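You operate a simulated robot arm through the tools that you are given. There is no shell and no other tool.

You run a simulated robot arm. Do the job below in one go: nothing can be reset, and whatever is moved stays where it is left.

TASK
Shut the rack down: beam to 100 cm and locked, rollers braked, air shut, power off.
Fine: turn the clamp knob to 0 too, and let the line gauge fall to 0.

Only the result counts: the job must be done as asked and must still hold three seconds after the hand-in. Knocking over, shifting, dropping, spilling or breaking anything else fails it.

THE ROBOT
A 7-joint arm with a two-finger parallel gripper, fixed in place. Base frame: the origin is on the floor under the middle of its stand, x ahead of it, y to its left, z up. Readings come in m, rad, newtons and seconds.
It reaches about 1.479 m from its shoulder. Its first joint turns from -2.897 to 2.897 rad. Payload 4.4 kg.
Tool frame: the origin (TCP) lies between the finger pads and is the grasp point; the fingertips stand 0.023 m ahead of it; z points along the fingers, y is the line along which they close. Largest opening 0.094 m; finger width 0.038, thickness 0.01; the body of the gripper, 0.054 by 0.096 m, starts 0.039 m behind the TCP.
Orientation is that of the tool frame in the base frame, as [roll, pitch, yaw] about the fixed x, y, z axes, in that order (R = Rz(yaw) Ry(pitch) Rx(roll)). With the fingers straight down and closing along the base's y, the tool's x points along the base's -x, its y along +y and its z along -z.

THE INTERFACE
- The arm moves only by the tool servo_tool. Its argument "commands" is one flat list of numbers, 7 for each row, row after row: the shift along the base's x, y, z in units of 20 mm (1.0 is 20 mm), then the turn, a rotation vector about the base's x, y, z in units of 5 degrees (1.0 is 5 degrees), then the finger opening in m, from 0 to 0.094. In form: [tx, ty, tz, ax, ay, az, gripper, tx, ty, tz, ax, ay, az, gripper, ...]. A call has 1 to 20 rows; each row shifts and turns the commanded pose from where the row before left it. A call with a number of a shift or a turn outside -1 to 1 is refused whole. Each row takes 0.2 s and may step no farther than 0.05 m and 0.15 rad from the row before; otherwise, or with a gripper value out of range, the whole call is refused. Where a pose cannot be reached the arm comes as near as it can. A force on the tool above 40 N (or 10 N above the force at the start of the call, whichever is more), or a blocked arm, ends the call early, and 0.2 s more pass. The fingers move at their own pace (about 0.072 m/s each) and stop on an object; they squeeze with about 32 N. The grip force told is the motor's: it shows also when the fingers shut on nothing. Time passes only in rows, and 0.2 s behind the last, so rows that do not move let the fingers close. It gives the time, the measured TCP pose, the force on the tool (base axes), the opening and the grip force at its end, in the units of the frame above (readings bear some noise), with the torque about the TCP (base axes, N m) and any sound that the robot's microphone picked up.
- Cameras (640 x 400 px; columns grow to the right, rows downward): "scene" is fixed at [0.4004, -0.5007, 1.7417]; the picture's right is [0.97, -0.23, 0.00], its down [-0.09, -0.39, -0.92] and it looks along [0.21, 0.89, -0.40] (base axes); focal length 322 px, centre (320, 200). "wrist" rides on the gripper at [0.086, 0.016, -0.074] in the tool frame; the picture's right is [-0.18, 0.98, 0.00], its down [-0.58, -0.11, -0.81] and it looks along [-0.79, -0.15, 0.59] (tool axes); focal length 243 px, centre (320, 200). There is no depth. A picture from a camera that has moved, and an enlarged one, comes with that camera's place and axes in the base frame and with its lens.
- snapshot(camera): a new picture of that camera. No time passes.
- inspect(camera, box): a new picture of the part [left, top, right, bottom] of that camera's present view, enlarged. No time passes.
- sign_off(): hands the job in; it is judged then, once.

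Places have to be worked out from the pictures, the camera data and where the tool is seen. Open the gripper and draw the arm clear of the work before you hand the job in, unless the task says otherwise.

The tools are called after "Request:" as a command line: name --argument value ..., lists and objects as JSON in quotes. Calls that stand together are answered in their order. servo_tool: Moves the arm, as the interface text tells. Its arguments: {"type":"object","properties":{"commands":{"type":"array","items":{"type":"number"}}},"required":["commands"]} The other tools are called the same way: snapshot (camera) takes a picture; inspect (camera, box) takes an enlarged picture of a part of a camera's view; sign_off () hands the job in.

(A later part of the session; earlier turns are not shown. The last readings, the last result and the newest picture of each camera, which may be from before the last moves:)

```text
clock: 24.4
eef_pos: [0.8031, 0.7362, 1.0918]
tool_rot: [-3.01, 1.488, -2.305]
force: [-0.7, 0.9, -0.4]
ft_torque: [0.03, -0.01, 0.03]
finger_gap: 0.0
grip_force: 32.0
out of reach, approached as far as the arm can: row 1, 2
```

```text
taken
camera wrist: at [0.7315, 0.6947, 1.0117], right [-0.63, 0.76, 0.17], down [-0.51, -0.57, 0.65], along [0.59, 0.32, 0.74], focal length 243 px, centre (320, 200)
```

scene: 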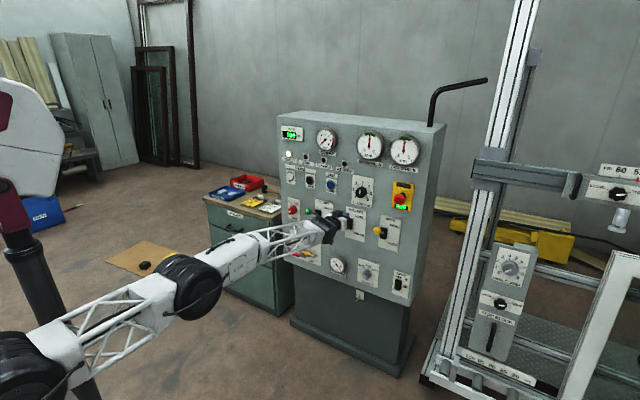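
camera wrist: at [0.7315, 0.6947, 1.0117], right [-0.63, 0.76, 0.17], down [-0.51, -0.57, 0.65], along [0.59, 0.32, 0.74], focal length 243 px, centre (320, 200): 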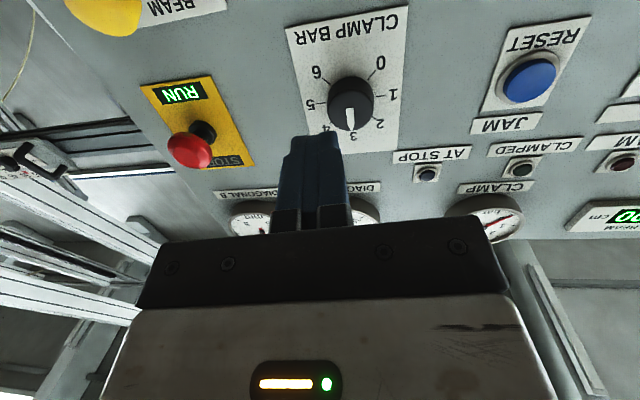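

The full level-and-square pose seems to hit a wrist limit on this side (wrist nearly straight). For the levers the tool can point downward instead, which bends the wrist its natural way, so I pitch the tool down about 35° in place.

Request:
servo_tool --commands '[0, 0, 0, -0.68, 0.72, 0, 0, 0, 0, 0, -0.68, 0.72, 0, 0, 0, 0, 0, -0.68, 0.72, 0, 0, 0, 0, 0, -0.68, 0.72, 0, 0, 0, 0, 0, -0.68, 0.72, 0, 0, 0, 0, 0, -0.68, 0.72, 0, 0, 0, 0, 0, -0.68, 0.72, 0, 0]'

Request:
snapshot --camera "wrist"

Request:
snapshot --camera "scene"

```text
clock: 26.2
eef_pos: [0.7979, 0.7231, 1.188]
tool_rot: [-3.051, 1.035, -2.365]
force: [-0.3, -0.1, 0.3]
ft_torque: [-0.01, 0.03, 0.02]
finger_gap: 0.0
grip_force: 31.9
out of reach, approached as far as the arm can: row 6, 7
stopped in row 7: the arm was blocked; the commanded pose is now the measured one
```

```text
taken
camera wrist: at [0.7056, 0.6639, 1.1502], right [-0.56, 0.82, 0.11], down [-0.26, -0.31, 0.91], along [0.78, 0.49, 0.39], focal length 243 px, centre (320, 200)
```

wrist: 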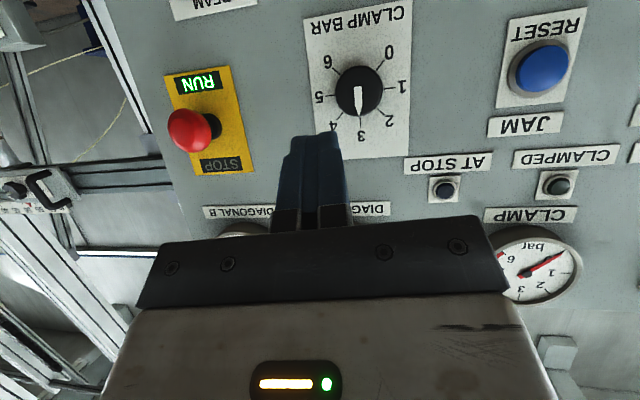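

```text
taken
```

scene: 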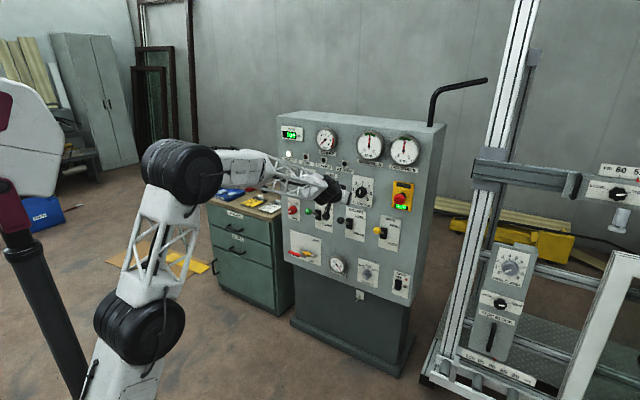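

The arm reconfigured to an elbow-up posture mid-motion. I check that nothing was touched before continuing.

Request:
inspect --camera "scene" --box '[200, 110, 440, 260]'

Request:
inspect --camera "scene" --box '[60, 130, 260, 400]'

```text
2.67 times, centred on (320, 185) of scene
camera zoom: at [0.4004, -0.5007, 1.7417], right [0.97, -0.23, 0.0], down [-0.09, -0.39, -0.92], along [0.21, 0.89, -0.4], focal length 858 px, centre (320, 240)
```

zoom: 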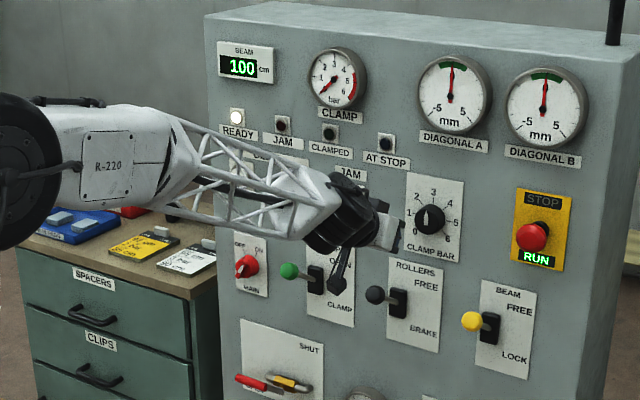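

```text
1.48 times, centred on (160, 265) of scene
camera zoom: at [0.4004, -0.5007, 1.7417], right [0.97, -0.23, 0.0], down [-0.09, -0.39, -0.92], along [0.21, 0.89, -0.4], focal length 477 px, centre (557, 104)
```

zoom: 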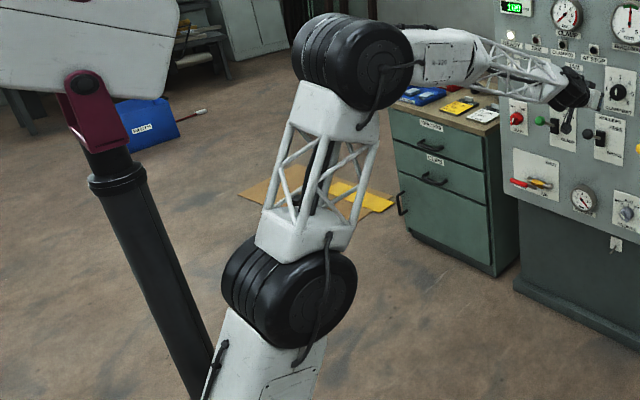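

Nothing was disturbed, and the elbow-up posture is good. The knob pointer reads 3. Now I move toward a spot in front of the yellow lever, watching for reach warnings.

Request:
servo_tool --commands '[0.78, -0.61, -0.32, 0, 0, 0, 0, 0.78, -0.61, -0.32, 0, 0, 0, 0, 0.78, -0.61, -0.32, 0, 0, 0, 0, 0.78, -0.61, -0.32, 0, 0, 0, 0, 0.78, -0.61, -0.32, 0, 0, 0, 0, 0.78, -0.61, -0.32, 0, 0, 0, 0]'

Request:
snapshot --camera "wrist"

Request:
snapshot --camera "scene"

```text
clock: 27.6
eef_pos: [0.8912, 0.6496, 1.1489]
tool_rot: [-3.05, 1.036, -2.368]
force: [0.6, 0.3, 0.5]
ft_torque: [0.04, 0.02, -0.04]
finger_gap: 0.0
grip_force: 32.1
```

```text
taken
camera wrist: at [0.7996, 0.5908, 1.1108], right [-0.56, 0.82, 0.11], down [-0.26, -0.31, 0.92], along [0.78, 0.49, 0.39], focal length 243 px, centre (320, 200)
```

wrist: 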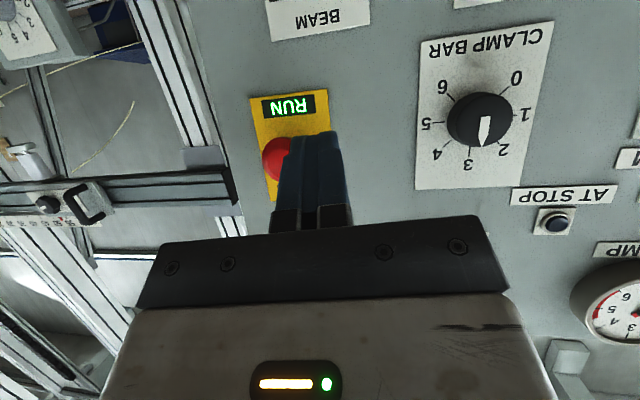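

```text
taken
```

scene: 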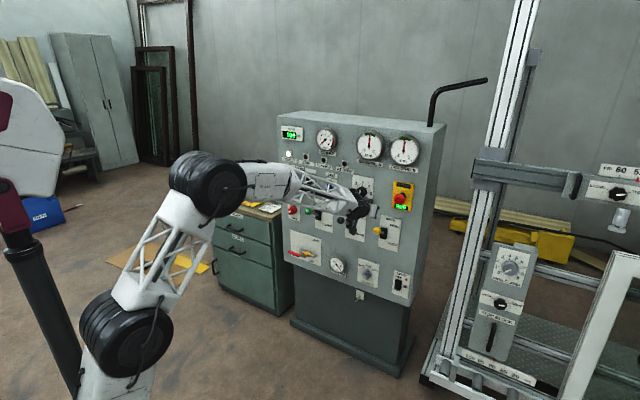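

The arm moves well this way. I bring the closed fingertips to about 3 cm above the yellow ball.

Request:
servo_tool --commands '[0.58, 0.58, -0.55, 0, 0, 0, 0, 0.58, 0.58, -0.55, 0, 0, 0, 0, 0.58, 0.58, -0.55, 0, 0, 0, 0, 0.58, 0.58, -0.55, 0, 0, 0, 0, 0.58, 0.58, -0.55, 0, 0, 0, 0]'

Request:
inspect --camera "scene" --box '[330, 180, 430, 260]'

Request:
snapshot --camera "wrist"

```text
clock: 28.8
eef_pos: [0.9512, 0.7062, 1.0924]
tool_rot: [-3.05, 1.035, -2.367]
force: [-0.8, 0.5, 1.3]
ft_torque: [-0.01, 0.02, 0.0]
finger_gap: 0.0001
grip_force: 32.3
```

```text
5.00 times, centred on (380, 220) of scene
camera zoom: at [0.4004, -0.5007, 1.7417], right [0.97, -0.23, 0.0], down [-0.09, -0.39, -0.92], along [0.21, 0.89, -0.4], focal length 1610 px, centre (20, 100)
```

zoom: 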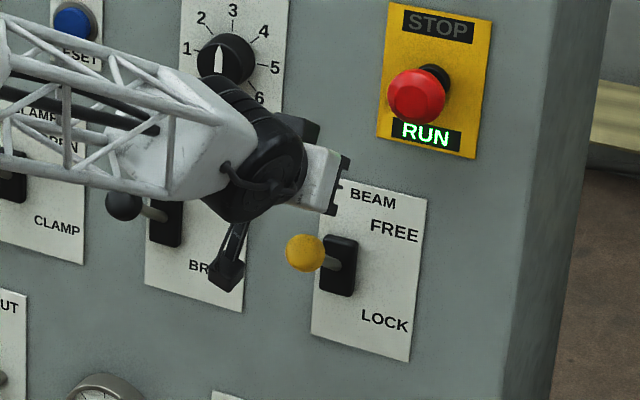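

```text
taken
camera wrist: at [0.8583, 0.6482, 1.0559], right [-0.56, 0.82, 0.11], down [-0.26, -0.31, 0.92], along [0.78, 0.49, 0.39], focal length 243 px, centre (320, 200)
```

wrist: 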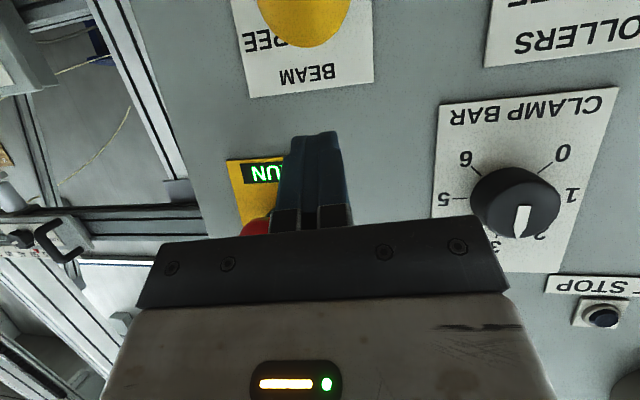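

Fingertip corner is about 3 cm above the yellow ball and laterally within 3 mm. I press down 9 cm in steps.

Request:
servo_tool --commands '[0, 0, -0.5, 0, 0, 0, 0, 0, 0, -0.5, 0, 0, 0, 0, 0, 0, -0.5, 0, 0, 0, 0, 0, 0, -0.5, 0, 0, 0, 0, 0, 0, -0.5, 0, 0, 0, 0, 0, 0, -0.5, 0, 0, 0, 0, 0, 0, -0.5, 0, 0, 0, 0, 0, 0, -0.5, 0, 0, 0, 0, 0, 0, -0.5, 0, 0, 0, 0]'

Request:
inspect --camera "scene" --box '[330, 180, 430, 260]'

Request:
snapshot --camera "wrist"

```text
clock: 30.8
eef_pos: [0.9492, 0.7067, 1.0018]
tool_rot: [-3.052, 1.035, -2.367]
force: [0.1, 0.5, 0.7]
ft_torque: [-0.04, -0.01, 0.0]
finger_gap: 0.0
grip_force: 32.3
```

```text
5.00 times, centred on (380, 220) of scene
camera zoom: at [0.4004, -0.5007, 1.7417], right [0.97, -0.23, 0.0], down [-0.09, -0.39, -0.92], along [0.21, 0.89, -0.4], focal length 1610 px, centre (20, 100)
```

zoom: 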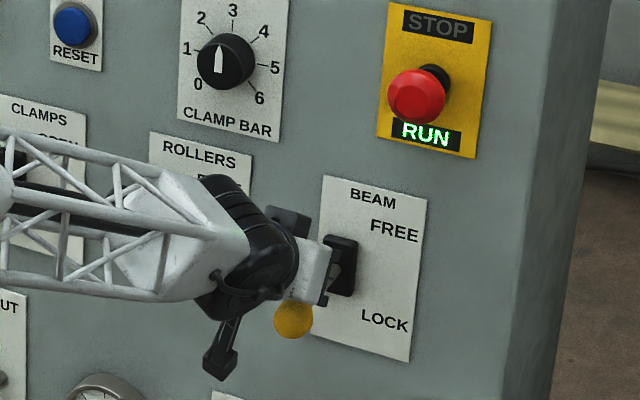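

```text
taken
camera wrist: at [0.8575, 0.6486, 0.9653], right [-0.56, 0.82, 0.11], down [-0.26, -0.31, 0.92], along [0.78, 0.49, 0.39], focal length 243 px, centre (320, 200)
```

wrist: 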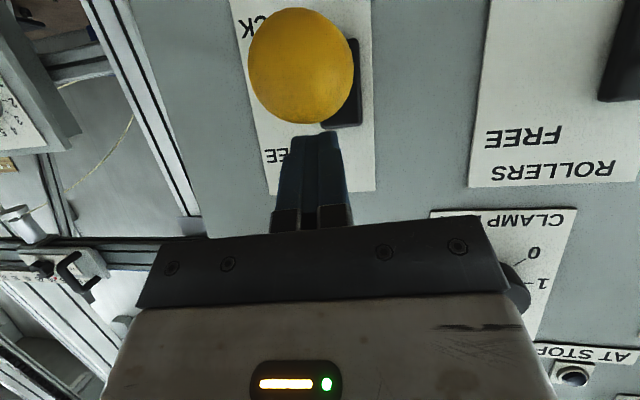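

The lever has followed down to about level (ball z≈0.95) with little resistance. I keep pushing down toward LOCK.

Request:
servo_tool --commands '[0, 0, -0.5, 0, 0, 0, 0, 0, 0, -0.5, 0, 0, 0, 0, 0, 0, -0.5, 0, 0, 0, 0, 0.1, 0.1, -0.5, 0, 0, 0, 0, 0.1, 0.1, -0.5, 0, 0, 0, 0]'

Request:
inspect --camera "scene" --box '[330, 180, 430, 260]'

Request:
snapshot --camera "wrist"

```text
clock: 32.0
eef_pos: [0.9537, 0.7112, 0.9526]
tool_rot: [-3.05, 1.035, -2.367]
force: [0.2, -0.2, 0.7]
ft_torque: [-0.04, 0.03, -0.02]
finger_gap: 0.0
grip_force: 32.3
```

```text
5.00 times, centred on (380, 220) of scene
camera zoom: at [0.4004, -0.5007, 1.7417], right [0.97, -0.23, 0.0], down [-0.09, -0.39, -0.92], along [0.21, 0.89, -0.4], focal length 1610 px, centre (20, 100)
```

zoom: 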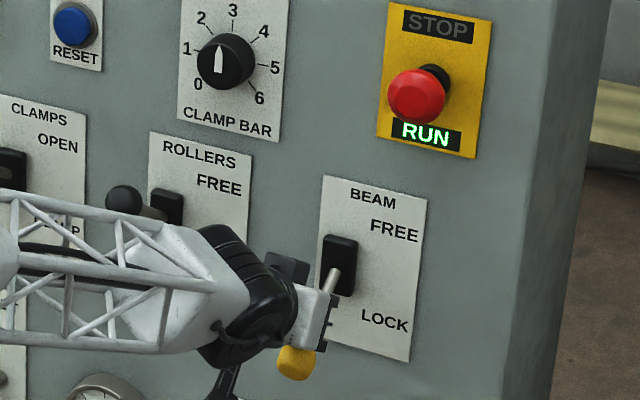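

```text
taken
camera wrist: at [0.8621, 0.6529, 0.9152], right [-0.56, 0.82, 0.11], down [-0.26, -0.31, 0.92], along [0.78, 0.49, 0.39], focal length 243 px, centre (320, 200)
```

wrist: 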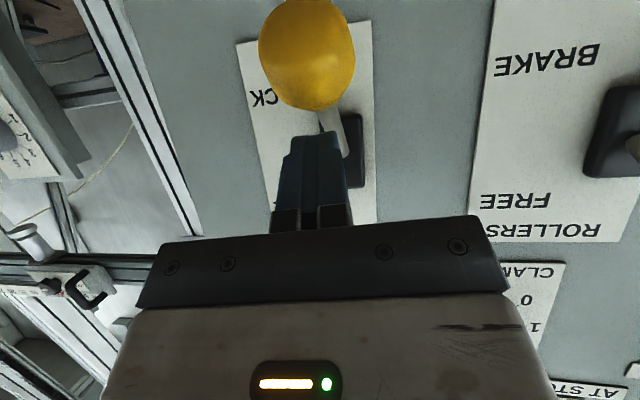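

The lever looks to be at LOCK (ball z≈0.897, symmetric to its start). I press a little further to confirm the end stop.

Request:
servo_tool --commands '[0, 0, -0.3, 0, 0, 0, 0, 0, 0, -0.3, 0, 0, 0, 0, 0, 0, -0.2, 0, 0, 0, 0]'

Request:
inspect --camera "scene" --box '[330, 180, 430, 260]'

```text
clock: 32.8
eef_pos: [0.9557, 0.7126, 0.9476]
tool_rot: [-3.048, 1.045, -2.365]
force: [-0.1, 0.8, 0.9]
ft_torque: [0.01, -0.01, 0.0]
finger_gap: 0.0001
grip_force: 32.8
stopped in row 3: the force on the tool passed its limit at 45 N (the readings are from after the stop); the commanded pose is now the measured one
```

```text
5.00 times, centred on (380, 220) of scene
camera zoom: at [0.4004, -0.5007, 1.7417], right [0.97, -0.23, 0.0], down [-0.09, -0.39, -0.92], along [0.21, 0.89, -0.4], focal length 1610 px, centre (20, 100)
```

zoom: 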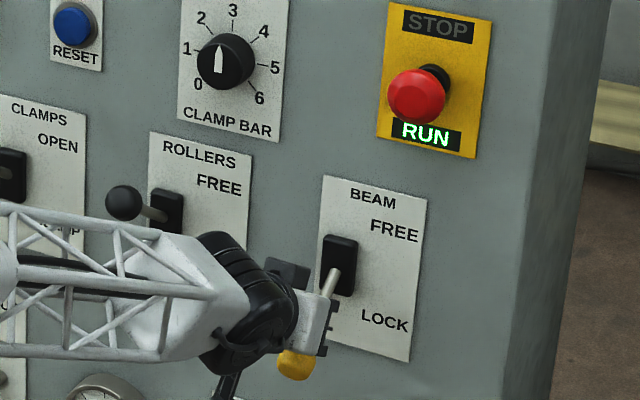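

The end stop is confirmed, so the BEAM lever is at LOCK. I lift clear and slide over to just above the black ROLLERS ball (s≈-0.02).

Request:
servo_tool --commands '[0, 0, 0.9, 0, 0, 0, 0, 0, 0, 0.9, 0, 0, 0, 0, 0, 0, 0.9, 0, 0, 0, 0, 0, 0, 0.9, 0, 0, 0, 0, 0, 0, 0.9, 0, 0, 0, 0, 0, 0, 0.9, 0, 0, 0, 0, 0, 0, 0.9, 0, 0, 0, 0, 0, 0, 0.9, 0, 0, 0, 0, -0.71, 0.67, 0, 0, 0, 0, 0, -0.71, 0.67, 0, 0, 0, 0, 0, -0.71, 0.67, 0, 0, 0, 0, 0, -0.71, 0.67, 0, 0, 0, 0, 0, -0.71, 0.67, 0, 0, 0, 0, 0, -0.71, 0.67, 0, 0, 0, 0, 0, -0.71, 0.67, 0, 0, 0, 0, 0, -0.71, 0.67, 0, 0, 0, 0, 0, -0.71, 0.67, 0, 0, 0, 0, 0, -0.71, 0.67, 0, 0, 0, 0, 0]'

Request:
inspect --camera "scene" --box '[300, 180, 420, 270]'

Request:
snapshot --camera "wrist"

```text
clock: 36.6
eef_pos: [0.8129, 0.8441, 1.0904]
tool_rot: [-3.047, 1.045, -2.363]
force: [0.3, 0.2, -0.8]
ft_torque: [-0.02, -0.02, -0.02]
finger_gap: 0.0001
grip_force: 32.1
```

```text
4.44 times, centred on (360, 225) of scene
camera zoom: at [0.4004, -0.5007, 1.7417], right [0.97, -0.23, 0.0], down [-0.09, -0.39, -0.92], along [0.21, 0.89, -0.4], focal length 1431 px, centre (142, 89)
```

zoom: 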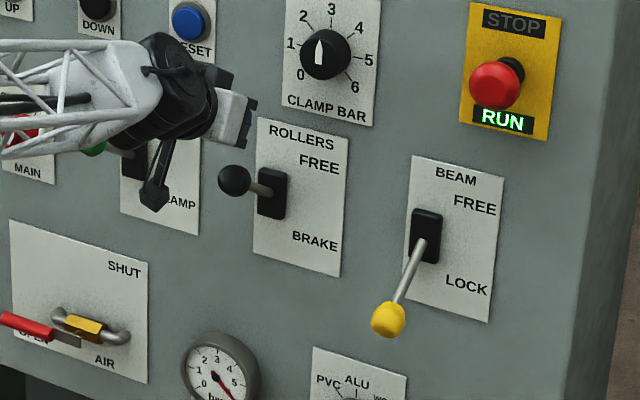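

```text
taken
camera wrist: at [0.721, 0.7871, 1.0518], right [-0.56, 0.82, 0.11], down [-0.27, -0.31, 0.91], along [0.78, 0.48, 0.4], focal length 243 px, centre (320, 200)
```

wrist: 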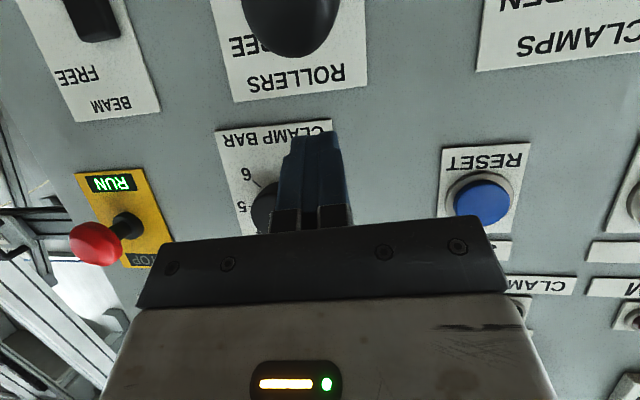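

BEAM lever is visibly at LOCK. The tip is now above the ROLLERS ball within a few mm, so I press it down to BRAKE along the same path.

Request:
servo_tool --commands '[0.1, -0.1, -0.5, 0, 0, 0, 0, 0.1, -0.1, -0.5, 0, 0, 0, 0, 0, 0, -0.5, 0, 0, 0, 0, 0, 0, -0.5, 0, 0, 0, 0, 0, 0, -0.5, 0, 0, 0, 0, 0, 0, -0.5, 0, 0, 0, 0, 0, 0, -0.5, 0, 0, 0, 0, 0, 0, -0.5, 0, 0, 0, 0, 0, 0, -0.5, 0, 0, 0, 0, 0, 0, -0.5, 0, 0, 0, 0, 0, 0, -0.5, 0, 0, 0, 0, 0.1, 0.1, -0.5, 0, 0, 0, 0, 0.1, 0.1, -0.5, 0, 0, 0, 0, 0, 0, -0.45, 0, 0, 0, 0]'

Request:
inspect --camera "scene" --box '[300, 180, 420, 270]'

Request:
snapshot --camera "wrist"

```text
clock: 39.6
eef_pos: [0.8217, 0.8475, 0.9526]
tool_rot: [-3.046, 1.045, -2.363]
force: [-0.3, 0.4, 0.7]
ft_torque: [-0.04, 0.02, 0.03]
finger_gap: 0.0
grip_force: 32.3
```

```text
4.44 times, centred on (360, 225) of scene
camera zoom: at [0.4004, -0.5007, 1.7417], right [0.97, -0.23, 0.0], down [-0.09, -0.39, -0.92], along [0.21, 0.89, -0.4], focal length 1431 px, centre (142, 89)
```

zoom: 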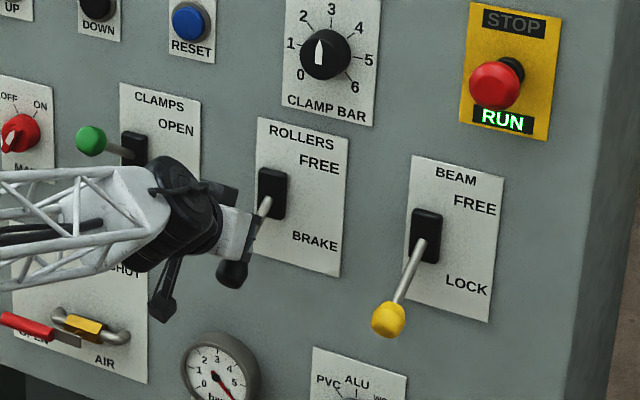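

```text
taken
camera wrist: at [0.7305, 0.7885, 0.9137], right [-0.56, 0.82, 0.11], down [-0.27, -0.31, 0.91], along [0.78, 0.48, 0.4], focal length 243 px, centre (320, 200)
```

wrist: 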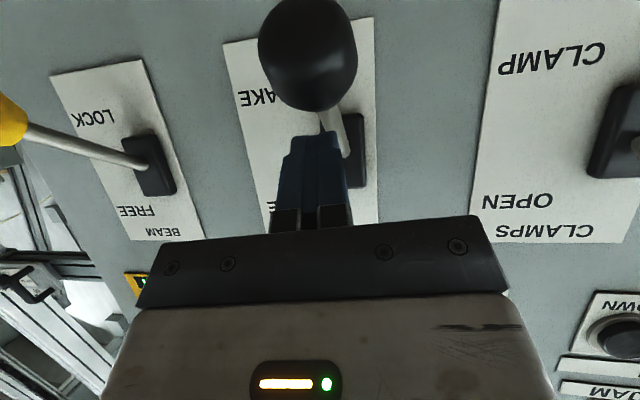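

ROLLERS lever is at BRAKE, matching the BEAM lever's end position. I lift off and move to a standoff in front of the clamp knob (s≈0.047, z≈1.153), then see if I can square the tool up there.

Request:
servo_tool --commands '[0, 0, 1, 0, 0, 0, 0, 0, 0, 1, 0, 0, 0, 0, 0, 0, 1, 0, 0, 0, 0, 0, 0, 1, 0, 0, 0, 0, 0, 0, 1, 0, 0, 0, 0, -0.15, -0.92, 0.83, 0, 0, 0, 0, -0.15, -0.92, 0.83, 0, 0, 0, 0, -0.15, -0.92, 0.83, 0, 0, 0, 0, -0.15, -0.92, 0.83, 0, 0, 0, 0, -0.15, -0.92, 0.83, 0, 0, 0, 0, -0.15, -0.92, 0.83, 0, 0, 0, 0]'

Request:
snapshot --camera "scene"

Request:
inspect --camera "scene" --box '[280, 180, 420, 300]'

```text
clock: 42.0
eef_pos: [0.8044, 0.736, 1.151]
tool_rot: [-3.045, 1.044, -2.362]
force: [1.0, -0.5, -1.1]
ft_torque: [0.04, -0.02, -0.02]
finger_gap: 0.0
grip_force: 31.7
```

```text
taken
```

scene: 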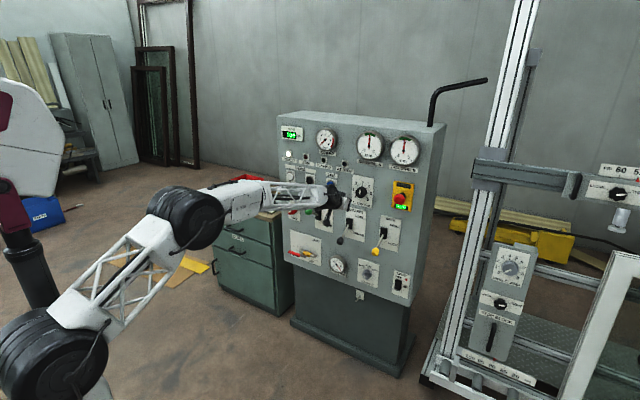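

```text
3.33 times, centred on (350, 240) of scene
camera zoom: at [0.4004, -0.5007, 1.7417], right [0.97, -0.23, 0.0], down [-0.09, -0.39, -0.92], along [0.21, 0.89, -0.4], focal length 1073 px, centre (220, 67)
```

zoom: 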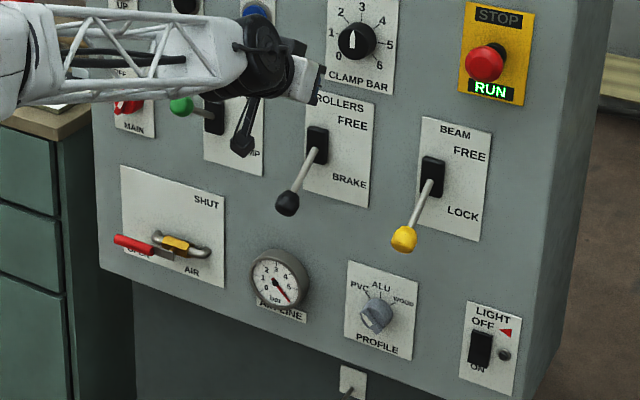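

Both levers are clearly down. Now I try to level and square the tool in front of the clamp knob, backing off a little at the same time.

Request:
servo_tool --commands '[-0.25, -0.25, 0, 0.64, -0.58, 0.16, 0, -0.25, -0.25, 0, 0.64, -0.58, 0.16, 0, -0.25, -0.25, 0, 0.64, -0.58, 0.16, 0, -0.25, -0.25, 0, 0.64, -0.58, 0.16, 0]'

Request:
snapshot --camera "scene"

```text
clock: 43.0
eef_pos: [0.7844, 0.7159, 1.1518]
tool_rot: [-3.086, 1.347, -2.344]
force: [-0.1, -0.8, 0.5]
ft_torque: [-0.02, 0.02, 0.01]
finger_gap: 0.0002
grip_force: 31.8
```

```text
taken
```

scene: 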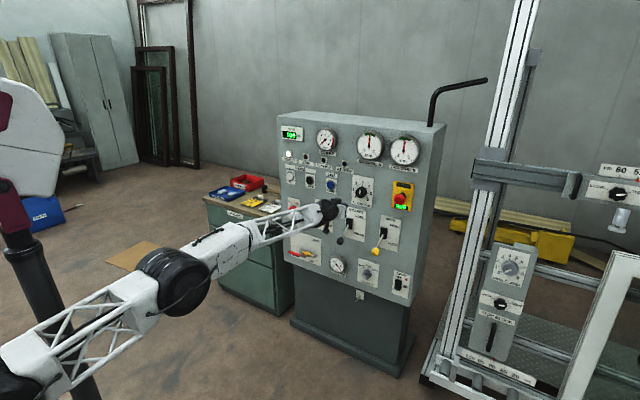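

At about 13° downward tilt the pose is still reachable, with the elbow dropping as I level out. That tilt is fine for gripping the round knob, so I check the knob position from the wrist view.

Request:
snapshot --camera "wrist"

Request:
inspect --camera "scene" --box '[320, 160, 400, 220]'

```text
taken
camera wrist: at [0.7055, 0.6653, 1.0839], right [-0.64, 0.75, 0.17], down [-0.42, -0.52, 0.75], along [0.65, 0.41, 0.64], focal length 243 px, centre (320, 200)
```

wrist: 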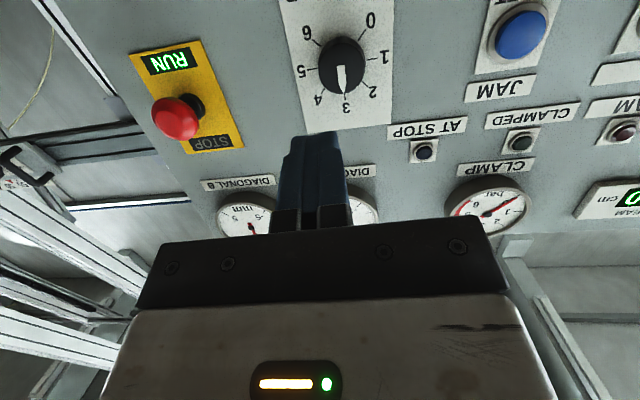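

```text
6.67 times, centred on (360, 190) of scene
camera zoom: at [0.4004, -0.5007, 1.7417], right [0.97, -0.23, 0.0], down [-0.09, -0.39, -0.92], along [0.21, 0.89, -0.4], focal length 2146 px, centre (53, 267)
```

zoom: 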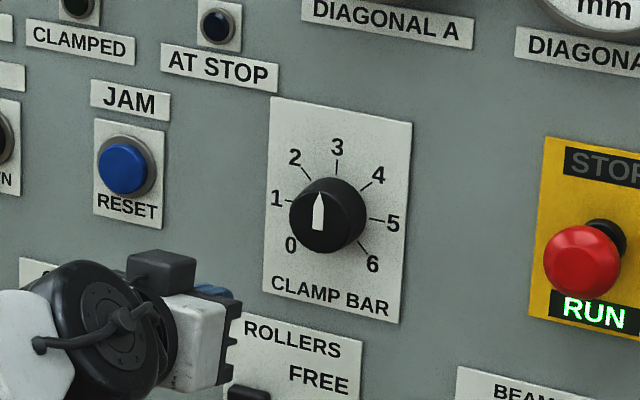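

Both views agree on the knob centre at about s=0.043, z=1.151. I open the gripper and move to 10 cm from it along the tool axis.

Request:
servo_tool --commands '[0.77, 0.845, 0.21, 0, 0, 0.1, 0.09, 0.77, 0.845, 0.21, 0, 0, 0.1, 0.09, 0.77, 0.845, 0.21, 0, 0, 0.1, 0.09, 0.77, 0.845, 0.21, 0, 0, 0.1, 0.09, 0.77, 0.845, 0.21, 0, 0, 0.1, 0.09, 0, 0, 0, 0, 0, 0, 0.09]'

Request:
snapshot --camera "wrist"

Request:
inspect --camera "scene" --box '[320, 160, 400, 220]'

```text
clock: 44.4
eef_pos: [0.8614, 0.802, 1.172]
tool_rot: [-3.086, 1.345, -2.298]
force: [0.9, 0.2, -0.4]
ft_torque: [0.01, 0.04, 0.0]
finger_gap: 0.0901
grip_force: 0.1
```

```text
taken
camera wrist: at [0.785, 0.7475, 1.1041], right [-0.67, 0.72, 0.17], down [-0.39, -0.54, 0.75], along [0.63, 0.44, 0.64], focal length 243 px, centre (320, 200)
```

wrist: 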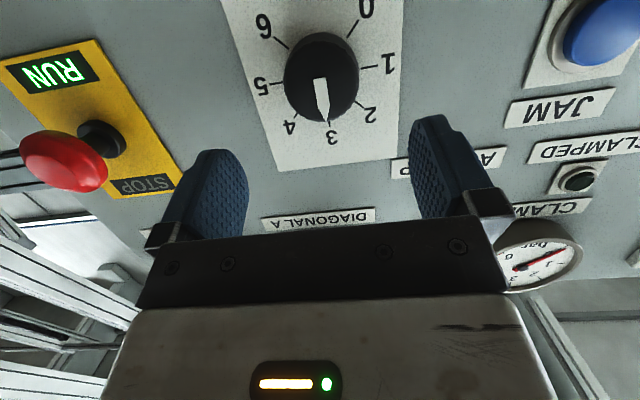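

```text
6.67 times, centred on (360, 190) of scene
camera zoom: at [0.4004, -0.5007, 1.7417], right [0.97, -0.23, 0.0], down [-0.09, -0.39, -0.92], along [0.21, 0.89, -0.4], focal length 2146 px, centre (53, 267)
```

zoom: 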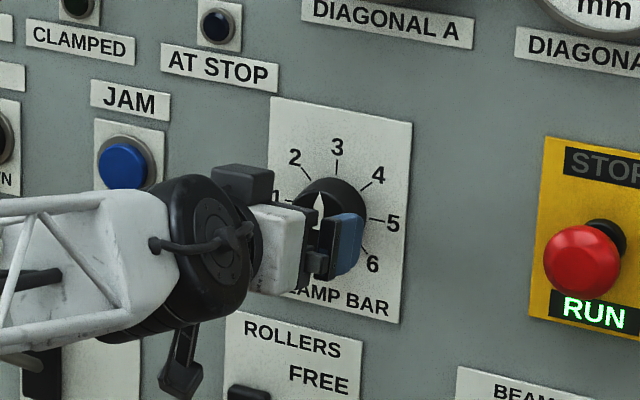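

The knob is centred on the tool axis. I advance most of the way in.

Request:
servo_tool --commands '[0.567, 0.553, -0.17, 0, 0, 0, 0.09, 0.567, 0.553, -0.17, 0, 0, 0, 0.09, 0.567, 0.553, -0.17, 0, 0, 0, 0.09, 0.567, 0.553, -0.17, 0, 0, 0, 0.09]'

Request:
snapshot --camera "wrist"

Request:
inspect --camera "scene" --box '[320, 160, 400, 220]'

```text
clock: 45.4
eef_pos: [0.9058, 0.848, 1.159]
tool_rot: [-3.084, 1.345, -2.297]
force: [-0.1, 0.3, 0.5]
ft_torque: [-0.02, 0.02, -0.02]
finger_gap: 0.0902
grip_force: 0.1
```

```text
taken
camera wrist: at [0.8306, 0.7913, 1.0911], right [-0.67, 0.72, 0.17], down [-0.39, -0.54, 0.75], along [0.63, 0.44, 0.64], focal length 243 px, centre (320, 200)
```

wrist: 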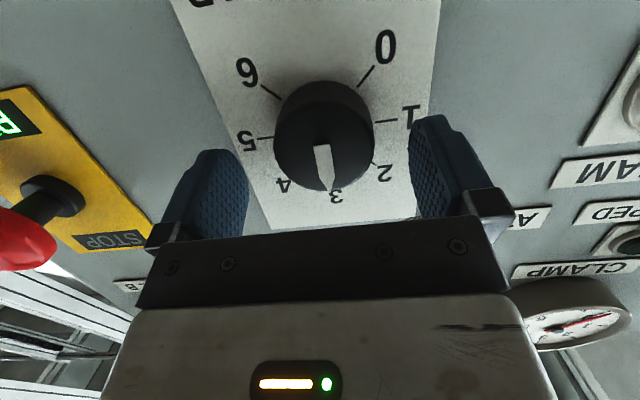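

```text
6.67 times, centred on (360, 190) of scene
camera zoom: at [0.4004, -0.5007, 1.7417], right [0.97, -0.23, 0.0], down [-0.09, -0.39, -0.92], along [0.21, 0.89, -0.4], focal length 2146 px, centre (53, 267)
```

zoom: 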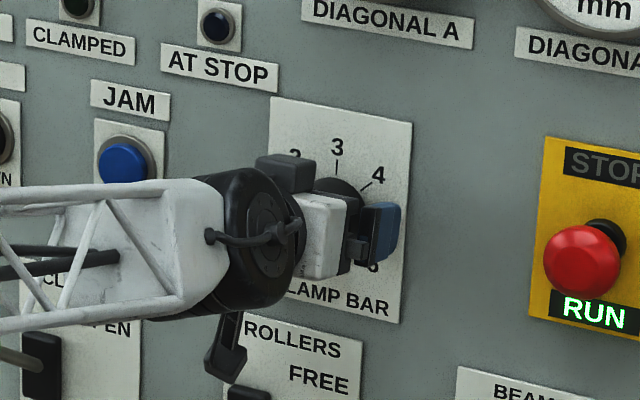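

Well centred. I go in the last 1.2 cm slowly, then close on the knob.

Request:
servo_tool --commands '[0.2, 0.2, -0.06, 0, 0, 0, 0.09, 0.2, 0.2, -0.06, 0, 0, 0, 0.09, 0.2, 0.2, -0.06, 0, 0, 0, 0.09]'

Request:
snapshot --camera "wrist"

```text
clock: 46.1
eef_pos: [0.9144, 0.8528, 1.157]
tool_rot: [-3.085, 1.346, -2.303]
force: [-32.2, -29.5, 2.2]
ft_torque: [0.27, -0.67, -2.01]
finger_gap: 0.0893
grip_force: 0.0
stopped in row 3: the force on the tool passed its limit at 78 N (the readings are from after the stop); the commanded pose is now the measured one
```

```text
taken
camera wrist: at [0.8389, 0.7984, 1.0891], right [-0.67, 0.72, 0.17], down [-0.39, -0.53, 0.75], along [0.63, 0.43, 0.64], focal length 243 px, centre (320, 200)
```

wrist: 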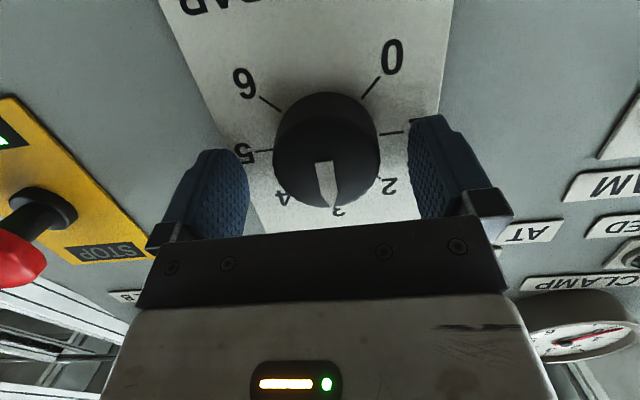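

The right fingertip touched the panel face, so the surface is a bit nearer than I assumed. I back off 4 mm and close on the knob.

Request:
servo_tool --commands '[-0.15, -0.15, 0.04, 0, 0, 0, 0.09, 0, 0, 0, 0, 0, 0, 0.02, 0, 0, 0, 0, 0, 0, 0.02, 0, 0, 0, 0, 0, 0, 0.02]'

Request:
snapshot --camera "wrist"

Request:
inspect --camera "scene" --box '[320, 160, 400, 220]'

```text
clock: 47.1
eef_pos: [0.9102, 0.8532, 1.1555]
tool_rot: [-3.084, 1.344, -2.295]
force: [-25.0, 32.5, 0.6]
ft_torque: [0.22, 0.12, 1.03]
finger_gap: 0.0503
grip_force: 45.0
```

```text
taken
camera wrist: at [0.8343, 0.7985, 1.0889], right [-0.67, 0.72, 0.17], down [-0.39, -0.54, 0.75], along [0.63, 0.44, 0.64], focal length 243 px, centre (320, 200)
```

wrist: 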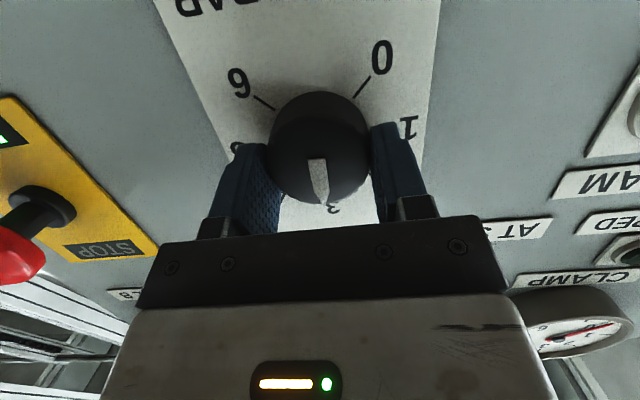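

```text
6.67 times, centred on (360, 190) of scene
camera zoom: at [0.4004, -0.5007, 1.7417], right [0.97, -0.23, 0.0], down [-0.09, -0.39, -0.92], along [0.21, 0.89, -0.4], focal length 2146 px, centre (53, 267)
```

zoom: 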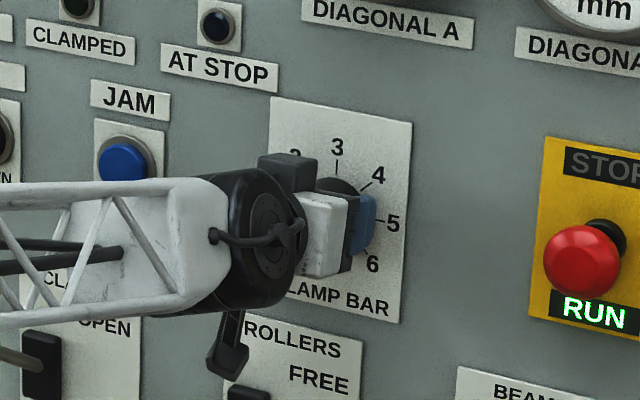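

Gripped: knob diameter 50 mm. A side force of ~41 N shows the tool is a couple of mm too far right, so I shift it left slightly to unload.

Request:
servo_tool --commands '[-0.07, 0.075, 0, 0, 0, 0, 0.02, 0, 0, 0, 0, 0, 0, 0.02]'

```text
clock: 47.7
eef_pos: [0.9106, 0.8532, 1.1574]
tool_rot: [-3.084, 1.343, -2.297]
force: [-43.3, 11.0, -0.7]
ft_torque: [0.12, 0.24, 1.08]
finger_gap: 0.0501
grip_force: 45.0
```

The force did not drop as expected. I open slightly to release the load, look, and re-centre.

Request:
servo_tool --commands '[0, 0, 0, 0, 0, 0, 0.062, 0, 0, 0, 0, 0, 0, 0.062]'

Request:
inspect --camera "wrist" --box '[200, 60, 440, 230]'

```text
clock: 48.3
eef_pos: [0.9115, 0.8515, 1.1566]
tool_rot: [-3.087, 1.346, -2.303]
force: [0.1, 0.0, 0.3]
ft_torque: [0.03, -0.01, -0.02]
finger_gap: 0.0621
grip_force: 0.1
```

```text
2.35 times, centred on (320, 145) of wrist
camera zoom: at [0.8356, 0.7977, 1.089], right [-0.67, 0.72, 0.17], down [-0.39, -0.53, 0.75], along [0.63, 0.43, 0.64], focal length 571 px, centre (320, 329)
```

zoom: 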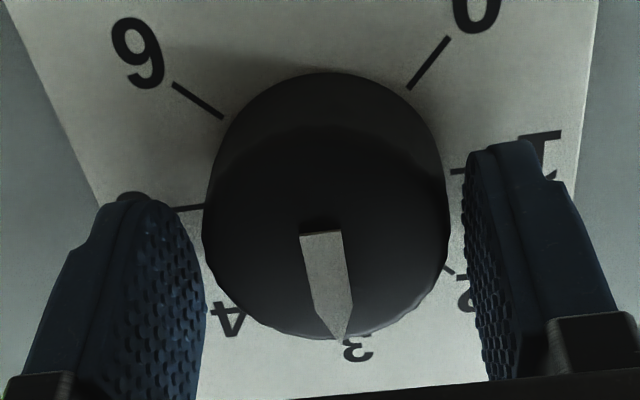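

The projected tool axis sits about 1.5–2 mm to the panel-right of the knob's centre. I shift 2 mm left and close again.

Request:
servo_tool --commands '[-0.075, 0.08, 0, 0, 0, 0, 0.062, 0, 0, 0, 0, 0, 0, 0.03, 0, 0, 0, 0, 0, 0, 0.03]'

Request:
inspect --camera "wrist" --box '[200, 60, 440, 230]'

```text
clock: 49.1
eef_pos: [0.9102, 0.8533, 1.1568]
tool_rot: [-3.087, 1.345, -2.301]
force: [8.1, -5.8, -0.4]
ft_torque: [-0.01, -0.09, -0.23]
finger_gap: 0.0505
grip_force: 45.1
```

```text
2.35 times, centred on (320, 145) of wrist
camera zoom: at [0.8343, 0.7991, 1.0887], right [-0.67, 0.72, 0.17], down [-0.39, -0.53, 0.75], along [0.63, 0.43, 0.64], focal length 571 px, centre (320, 329)
```

zoom: 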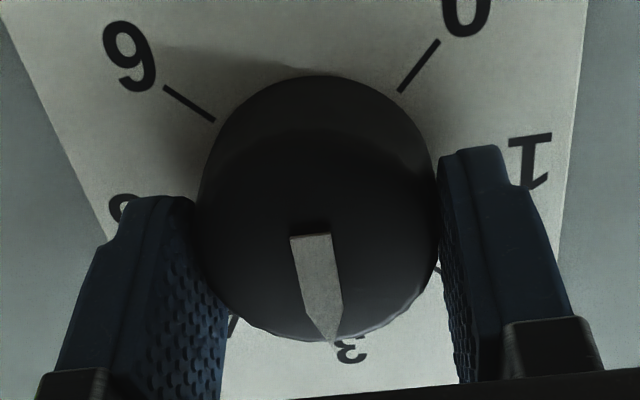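

Now a clean grip with only ~10 N side load. I turn counter-clockwise (as seen from the front) 20° to test how the knob follows.

Request:
servo_tool --commands '[-0.017, 0.017, 0, -0.7, -0.7, 0, 0.03, -0.017, 0.017, 0, -0.7, -0.7, 0, 0.03, -0.017, 0.017, -0.005, -0.7, -0.7, 0, 0.03, -0.017, 0.017, -0.01, -0.7, -0.7, 0, 0.03]'

Request:
inspect --camera "wrist" --box '[200, 60, 440, 230]'

Request:
inspect --camera "scene" --box '[320, 160, 400, 220]'

```text
clock: 49.6
eef_pos: [0.9085, 0.8523, 1.1534]
tool_rot: [-2.681, 1.309, -1.906]
force: [-3.1, -11.9, -4.1]
ft_torque: [0.59, -0.61, -0.2]
finger_gap: 0.05
grip_force: 45.1
stopped in row 2: the force on the tool passed its limit at 65 N (the readings are from after the stop); the commanded pose is now the measured one
```

```text
2.35 times, centred on (320, 145) of wrist
camera zoom: at [0.838, 0.7929, 1.0849], right [-0.68, 0.73, 0.07], down [-0.44, -0.48, 0.76], along [0.59, 0.49, 0.65], focal length 571 px, centre (320, 329)
```

zoom: 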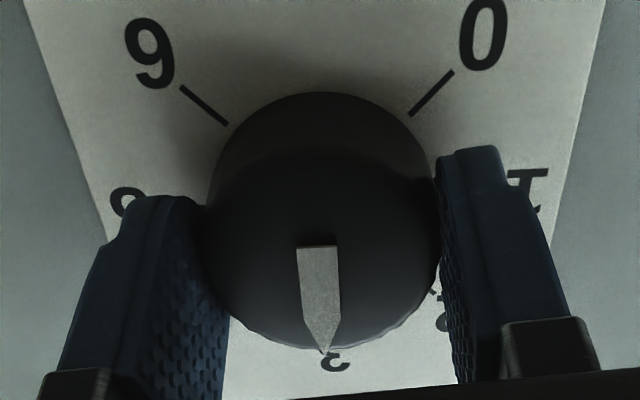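

```text
6.67 times, centred on (360, 190) of scene
camera zoom: at [0.4004, -0.5007, 1.7417], right [0.97, -0.23, 0.0], down [-0.09, -0.39, -0.92], along [0.21, 0.89, -0.4], focal length 2146 px, centre (53, 267)
```

zoom: 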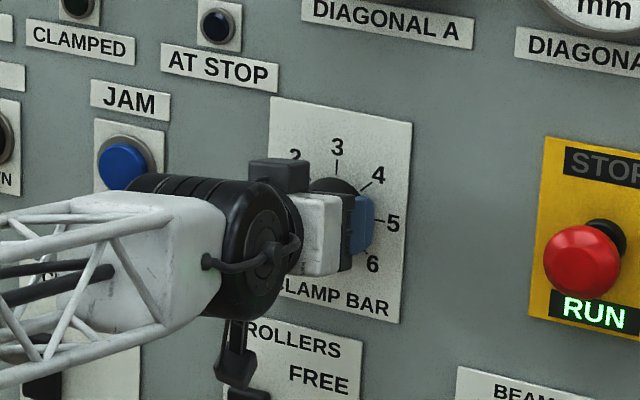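

The knob itself hasn't turned; the hand rolled ~6° and a transient force stopped it. I pause one row to read the settled force and torque.

Request:
servo_tool --commands '[0, 0, 0, 0, 0, 0, 0.03]'

Request:
snapshot --camera "scene"

```text
clock: 50.0
eef_pos: [0.9094, 0.8543, 1.1542]
tool_rot: [-2.682, 1.309, -1.907]
force: [-7.3, -17.9, -4.9]
ft_torque: [-0.01, -0.02, -0.24]
finger_gap: 0.0499
grip_force: 44.5
```

```text
taken
```

scene: 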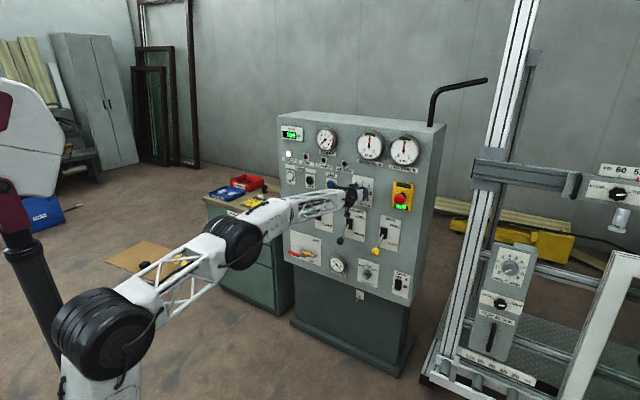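

Forces are modest at rest, so the stop came from moving too quickly. I turn again in small ~2° steps.

Request:
servo_tool --commands '[-0.006, 0.006, 0, -0.28, -0.28, 0, 0.03, -0.006, 0.006, 0, -0.28, -0.28, 0, 0.03, -0.006, 0.006, 0, -0.28, -0.28, 0, 0.03, -0.006, 0.006, 0, -0.28, -0.28, 0, 0.03, -0.006, 0.006, 0, -0.28, -0.28, 0, 0.03]'

Request:
inspect --camera "wrist" --box '[200, 60, 440, 230]'

```text
clock: 51.2
eef_pos: [0.9092, 0.854, 1.153]
tool_rot: [-2.239, 1.201, -1.483]
force: [24.1, 1.8, -11.2]
ft_torque: [0.04, -0.04, -0.34]
finger_gap: 0.05
grip_force: 45.3
```

```text
2.35 times, centred on (320, 145) of wrist
camera zoom: at [0.8462, 0.7851, 1.0846], right [-0.68, 0.73, -0.11], down [-0.53, -0.38, 0.75], along [0.51, 0.57, 0.65], focal length 571 px, centre (320, 329)
```

zoom: 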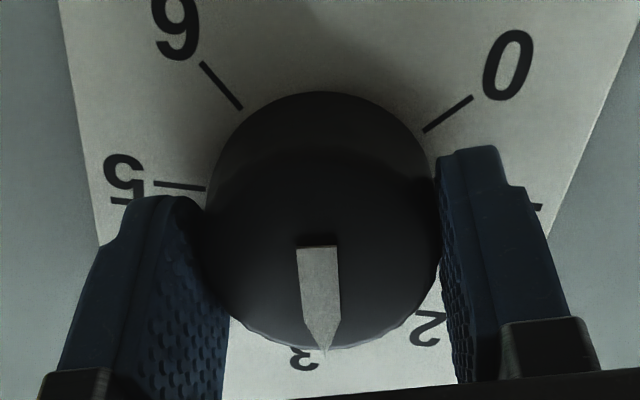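

The knob is now turning with the hand; the pointer has left 3 toward 2. I continue in the same small steps.

Request:
servo_tool --commands '[-0.005, 0.005, -0.003, -0.3, -0.3, 0, 0.03, -0.005, 0.005, -0.003, -0.3, -0.3, 0, 0.03, -0.005, 0.005, -0.003, -0.3, -0.3, 0, 0.03, -0.005, 0.005, -0.003, -0.3, -0.3, 0, 0.03, -0.005, 0.005, -0.003, -0.3, -0.3, 0, 0.03, -0.005, 0.005, -0.003, -0.3, -0.3, 0, 0.03, -0.005, 0.005, -0.003, -0.3, -0.3, 0, 0.03, -0.005, 0.005, -0.003, -0.3, -0.3, 0, 0.03, -0.005, 0.005, -0.003, -0.3, -0.3, 0, 0.03, -0.005, 0.005, -0.003, -0.3, -0.3, 0, 0.03, -0.005, 0.005, -0.003, -0.3, -0.3, 0, 0.03, -0.005, 0.005, -0.003, -0.3, -0.3, 0, 0.03]'

Request:
inspect --camera "wrist" --box '[200, 60, 440, 230]'

Request:
snapshot --camera "scene"

```text
clock: 53.1
eef_pos: [0.9069, 0.8545, 1.1522]
tool_rot: [-1.908, 0.936, -1.19]
force: [-7.7, -11.0, 0.1]
ft_torque: [0.25, -0.28, 0.12]
finger_gap: 0.0496
grip_force: 44.9
stopped in row 9: the force on the tool passed its limit at 40 N (the readings are from after the stop); the commanded pose is now the measured one
```

```text
2.35 times, centred on (320, 145) of wrist
camera zoom: at [0.8594, 0.7711, 1.0888], right [-0.62, 0.67, -0.4], down [-0.69, -0.23, 0.69], along [0.37, 0.7, 0.61], focal length 571 px, centre (320, 329)
```

zoom: 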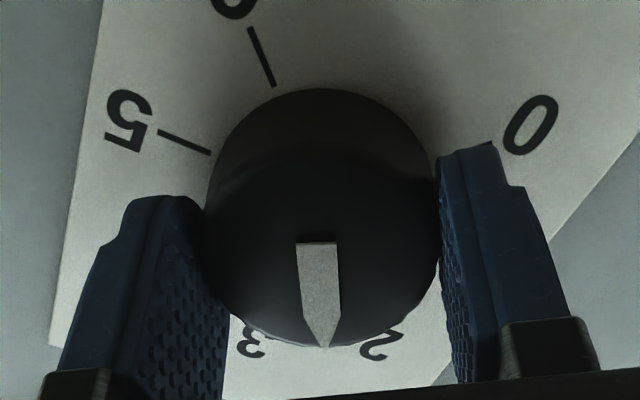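

```text
taken
```

scene: 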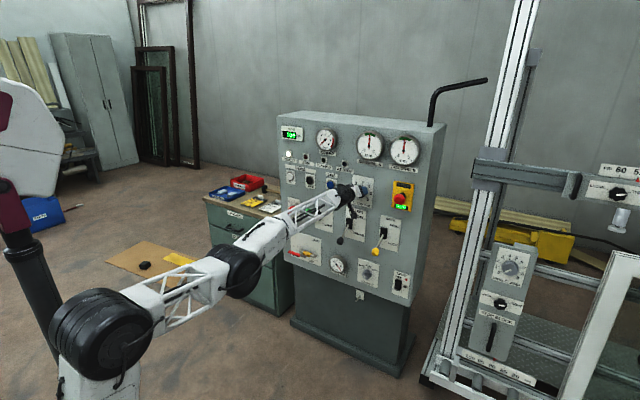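

Pointer is near 2.5 and the grip holds. I continue turning.

Request:
servo_tool --commands '[0, 0, 0, -0.3, -0.3, 0, 0.03, 0, 0, 0, -0.3, -0.3, 0, 0.03, 0, 0, 0, -0.3, -0.3, 0, 0.03, 0, 0, 0, -0.3, -0.3, 0, 0.03, 0, 0, 0, -0.3, -0.3, 0, 0.03, 0, 0, 0, -0.3, -0.3, 0, 0.03, 0, 0, 0, -0.3, -0.3, 0, 0.03, 0, 0, 0, -0.3, -0.3, 0, 0.03, 0, 0, 0, -0.3, -0.3, 0, 0.03, 0, 0, 0, -0.3, -0.3, 0, 0.03]'

Request:
inspect --camera "wrist" --box '[200, 60, 440, 230]'

```text
clock: 55.2
eef_pos: [0.9076, 0.8556, 1.1534]
tool_rot: [-1.745, 0.61, -1.074]
force: [-12.1, -12.1, -1.8]
ft_torque: [0.15, -0.12, 0.2]
finger_gap: 0.0498
grip_force: 45.7
stopped in row 10: the force on the tool passed its limit at 41 N (the readings are from after the stop); the commanded pose is now the measured one
```

```text
2.35 times, centred on (320, 145) of wrist
camera zoom: at [0.8732, 0.7574, 1.1002], right [-0.49, 0.54, -0.69], down [-0.84, -0.08, 0.54], along [0.24, 0.84, 0.49], focal length 571 px, centre (320, 329)
```

zoom: 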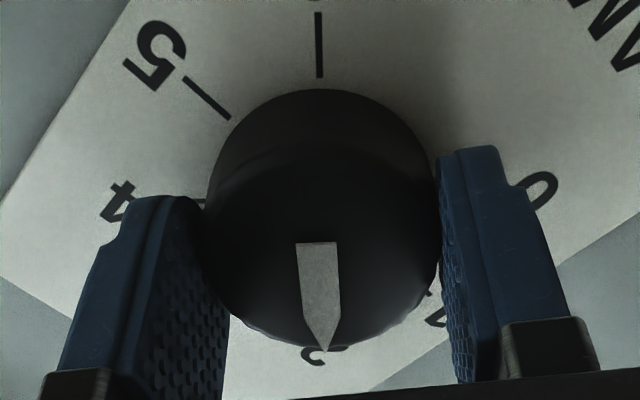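

Pointer is at 2. Continuing counter-clockwise.

Request:
servo_tool --commands '[0, 0, 0, -0.3, -0.3, 0, 0.03, 0, 0, 0, -0.3, -0.3, 0, 0.03, 0, 0, 0, -0.3, -0.3, 0, 0.03, 0, 0, 0, -0.3, -0.3, 0, 0.03, 0, 0, 0, -0.3, -0.3, 0, 0.03, 0, 0, 0, -0.3, -0.3, 0, 0.03, 0, 0, 0, -0.3, -0.3, 0, 0.03, 0, 0, 0, -0.3, -0.3, 0, 0.03, 0, 0, 0, -0.3, -0.3, 0, 0.03, 0, 0, 0, -0.3, -0.3, 0, 0.03, 0, 0, 0, -0.3, -0.3, 0, 0.03, 0, 0, 0, -0.3, -0.3, 0, 0.03]'

Request:
inspect --camera "wrist" --box '[200, 60, 440, 230]'

Request:
snapshot --camera "scene"

```text
clock: 56.7
eef_pos: [0.9073, 0.855, 1.1512]
tool_rot: [-1.676, 0.391, -1.039]
force: [-14.6, -15.0, -2.2]
ft_torque: [0.01, -0.01, 0.11]
finger_gap: 0.0499
grip_force: 45.1
stopped in row 7: the force on the tool passed its limit at 40 N (the readings are from after the stop); the commanded pose is now the measured one
```

```text
2.35 times, centred on (320, 145) of wrist
camera zoom: at [0.8807, 0.7505, 1.111], right [-0.36, 0.42, -0.83], down [-0.92, 0.0, 0.4], along [0.17, 0.91, 0.38], focal length 571 px, centre (320, 329)
```

zoom: 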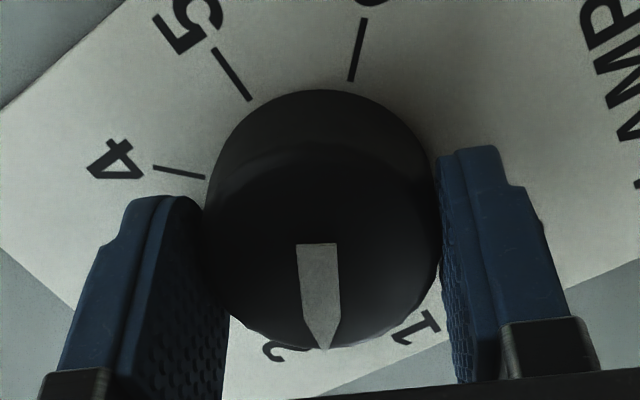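

```text
taken
```

scene: 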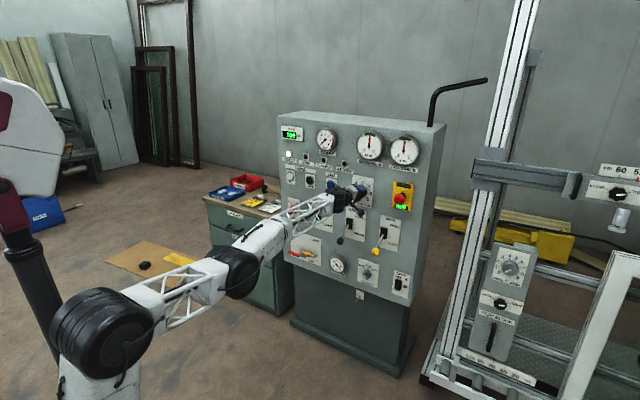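

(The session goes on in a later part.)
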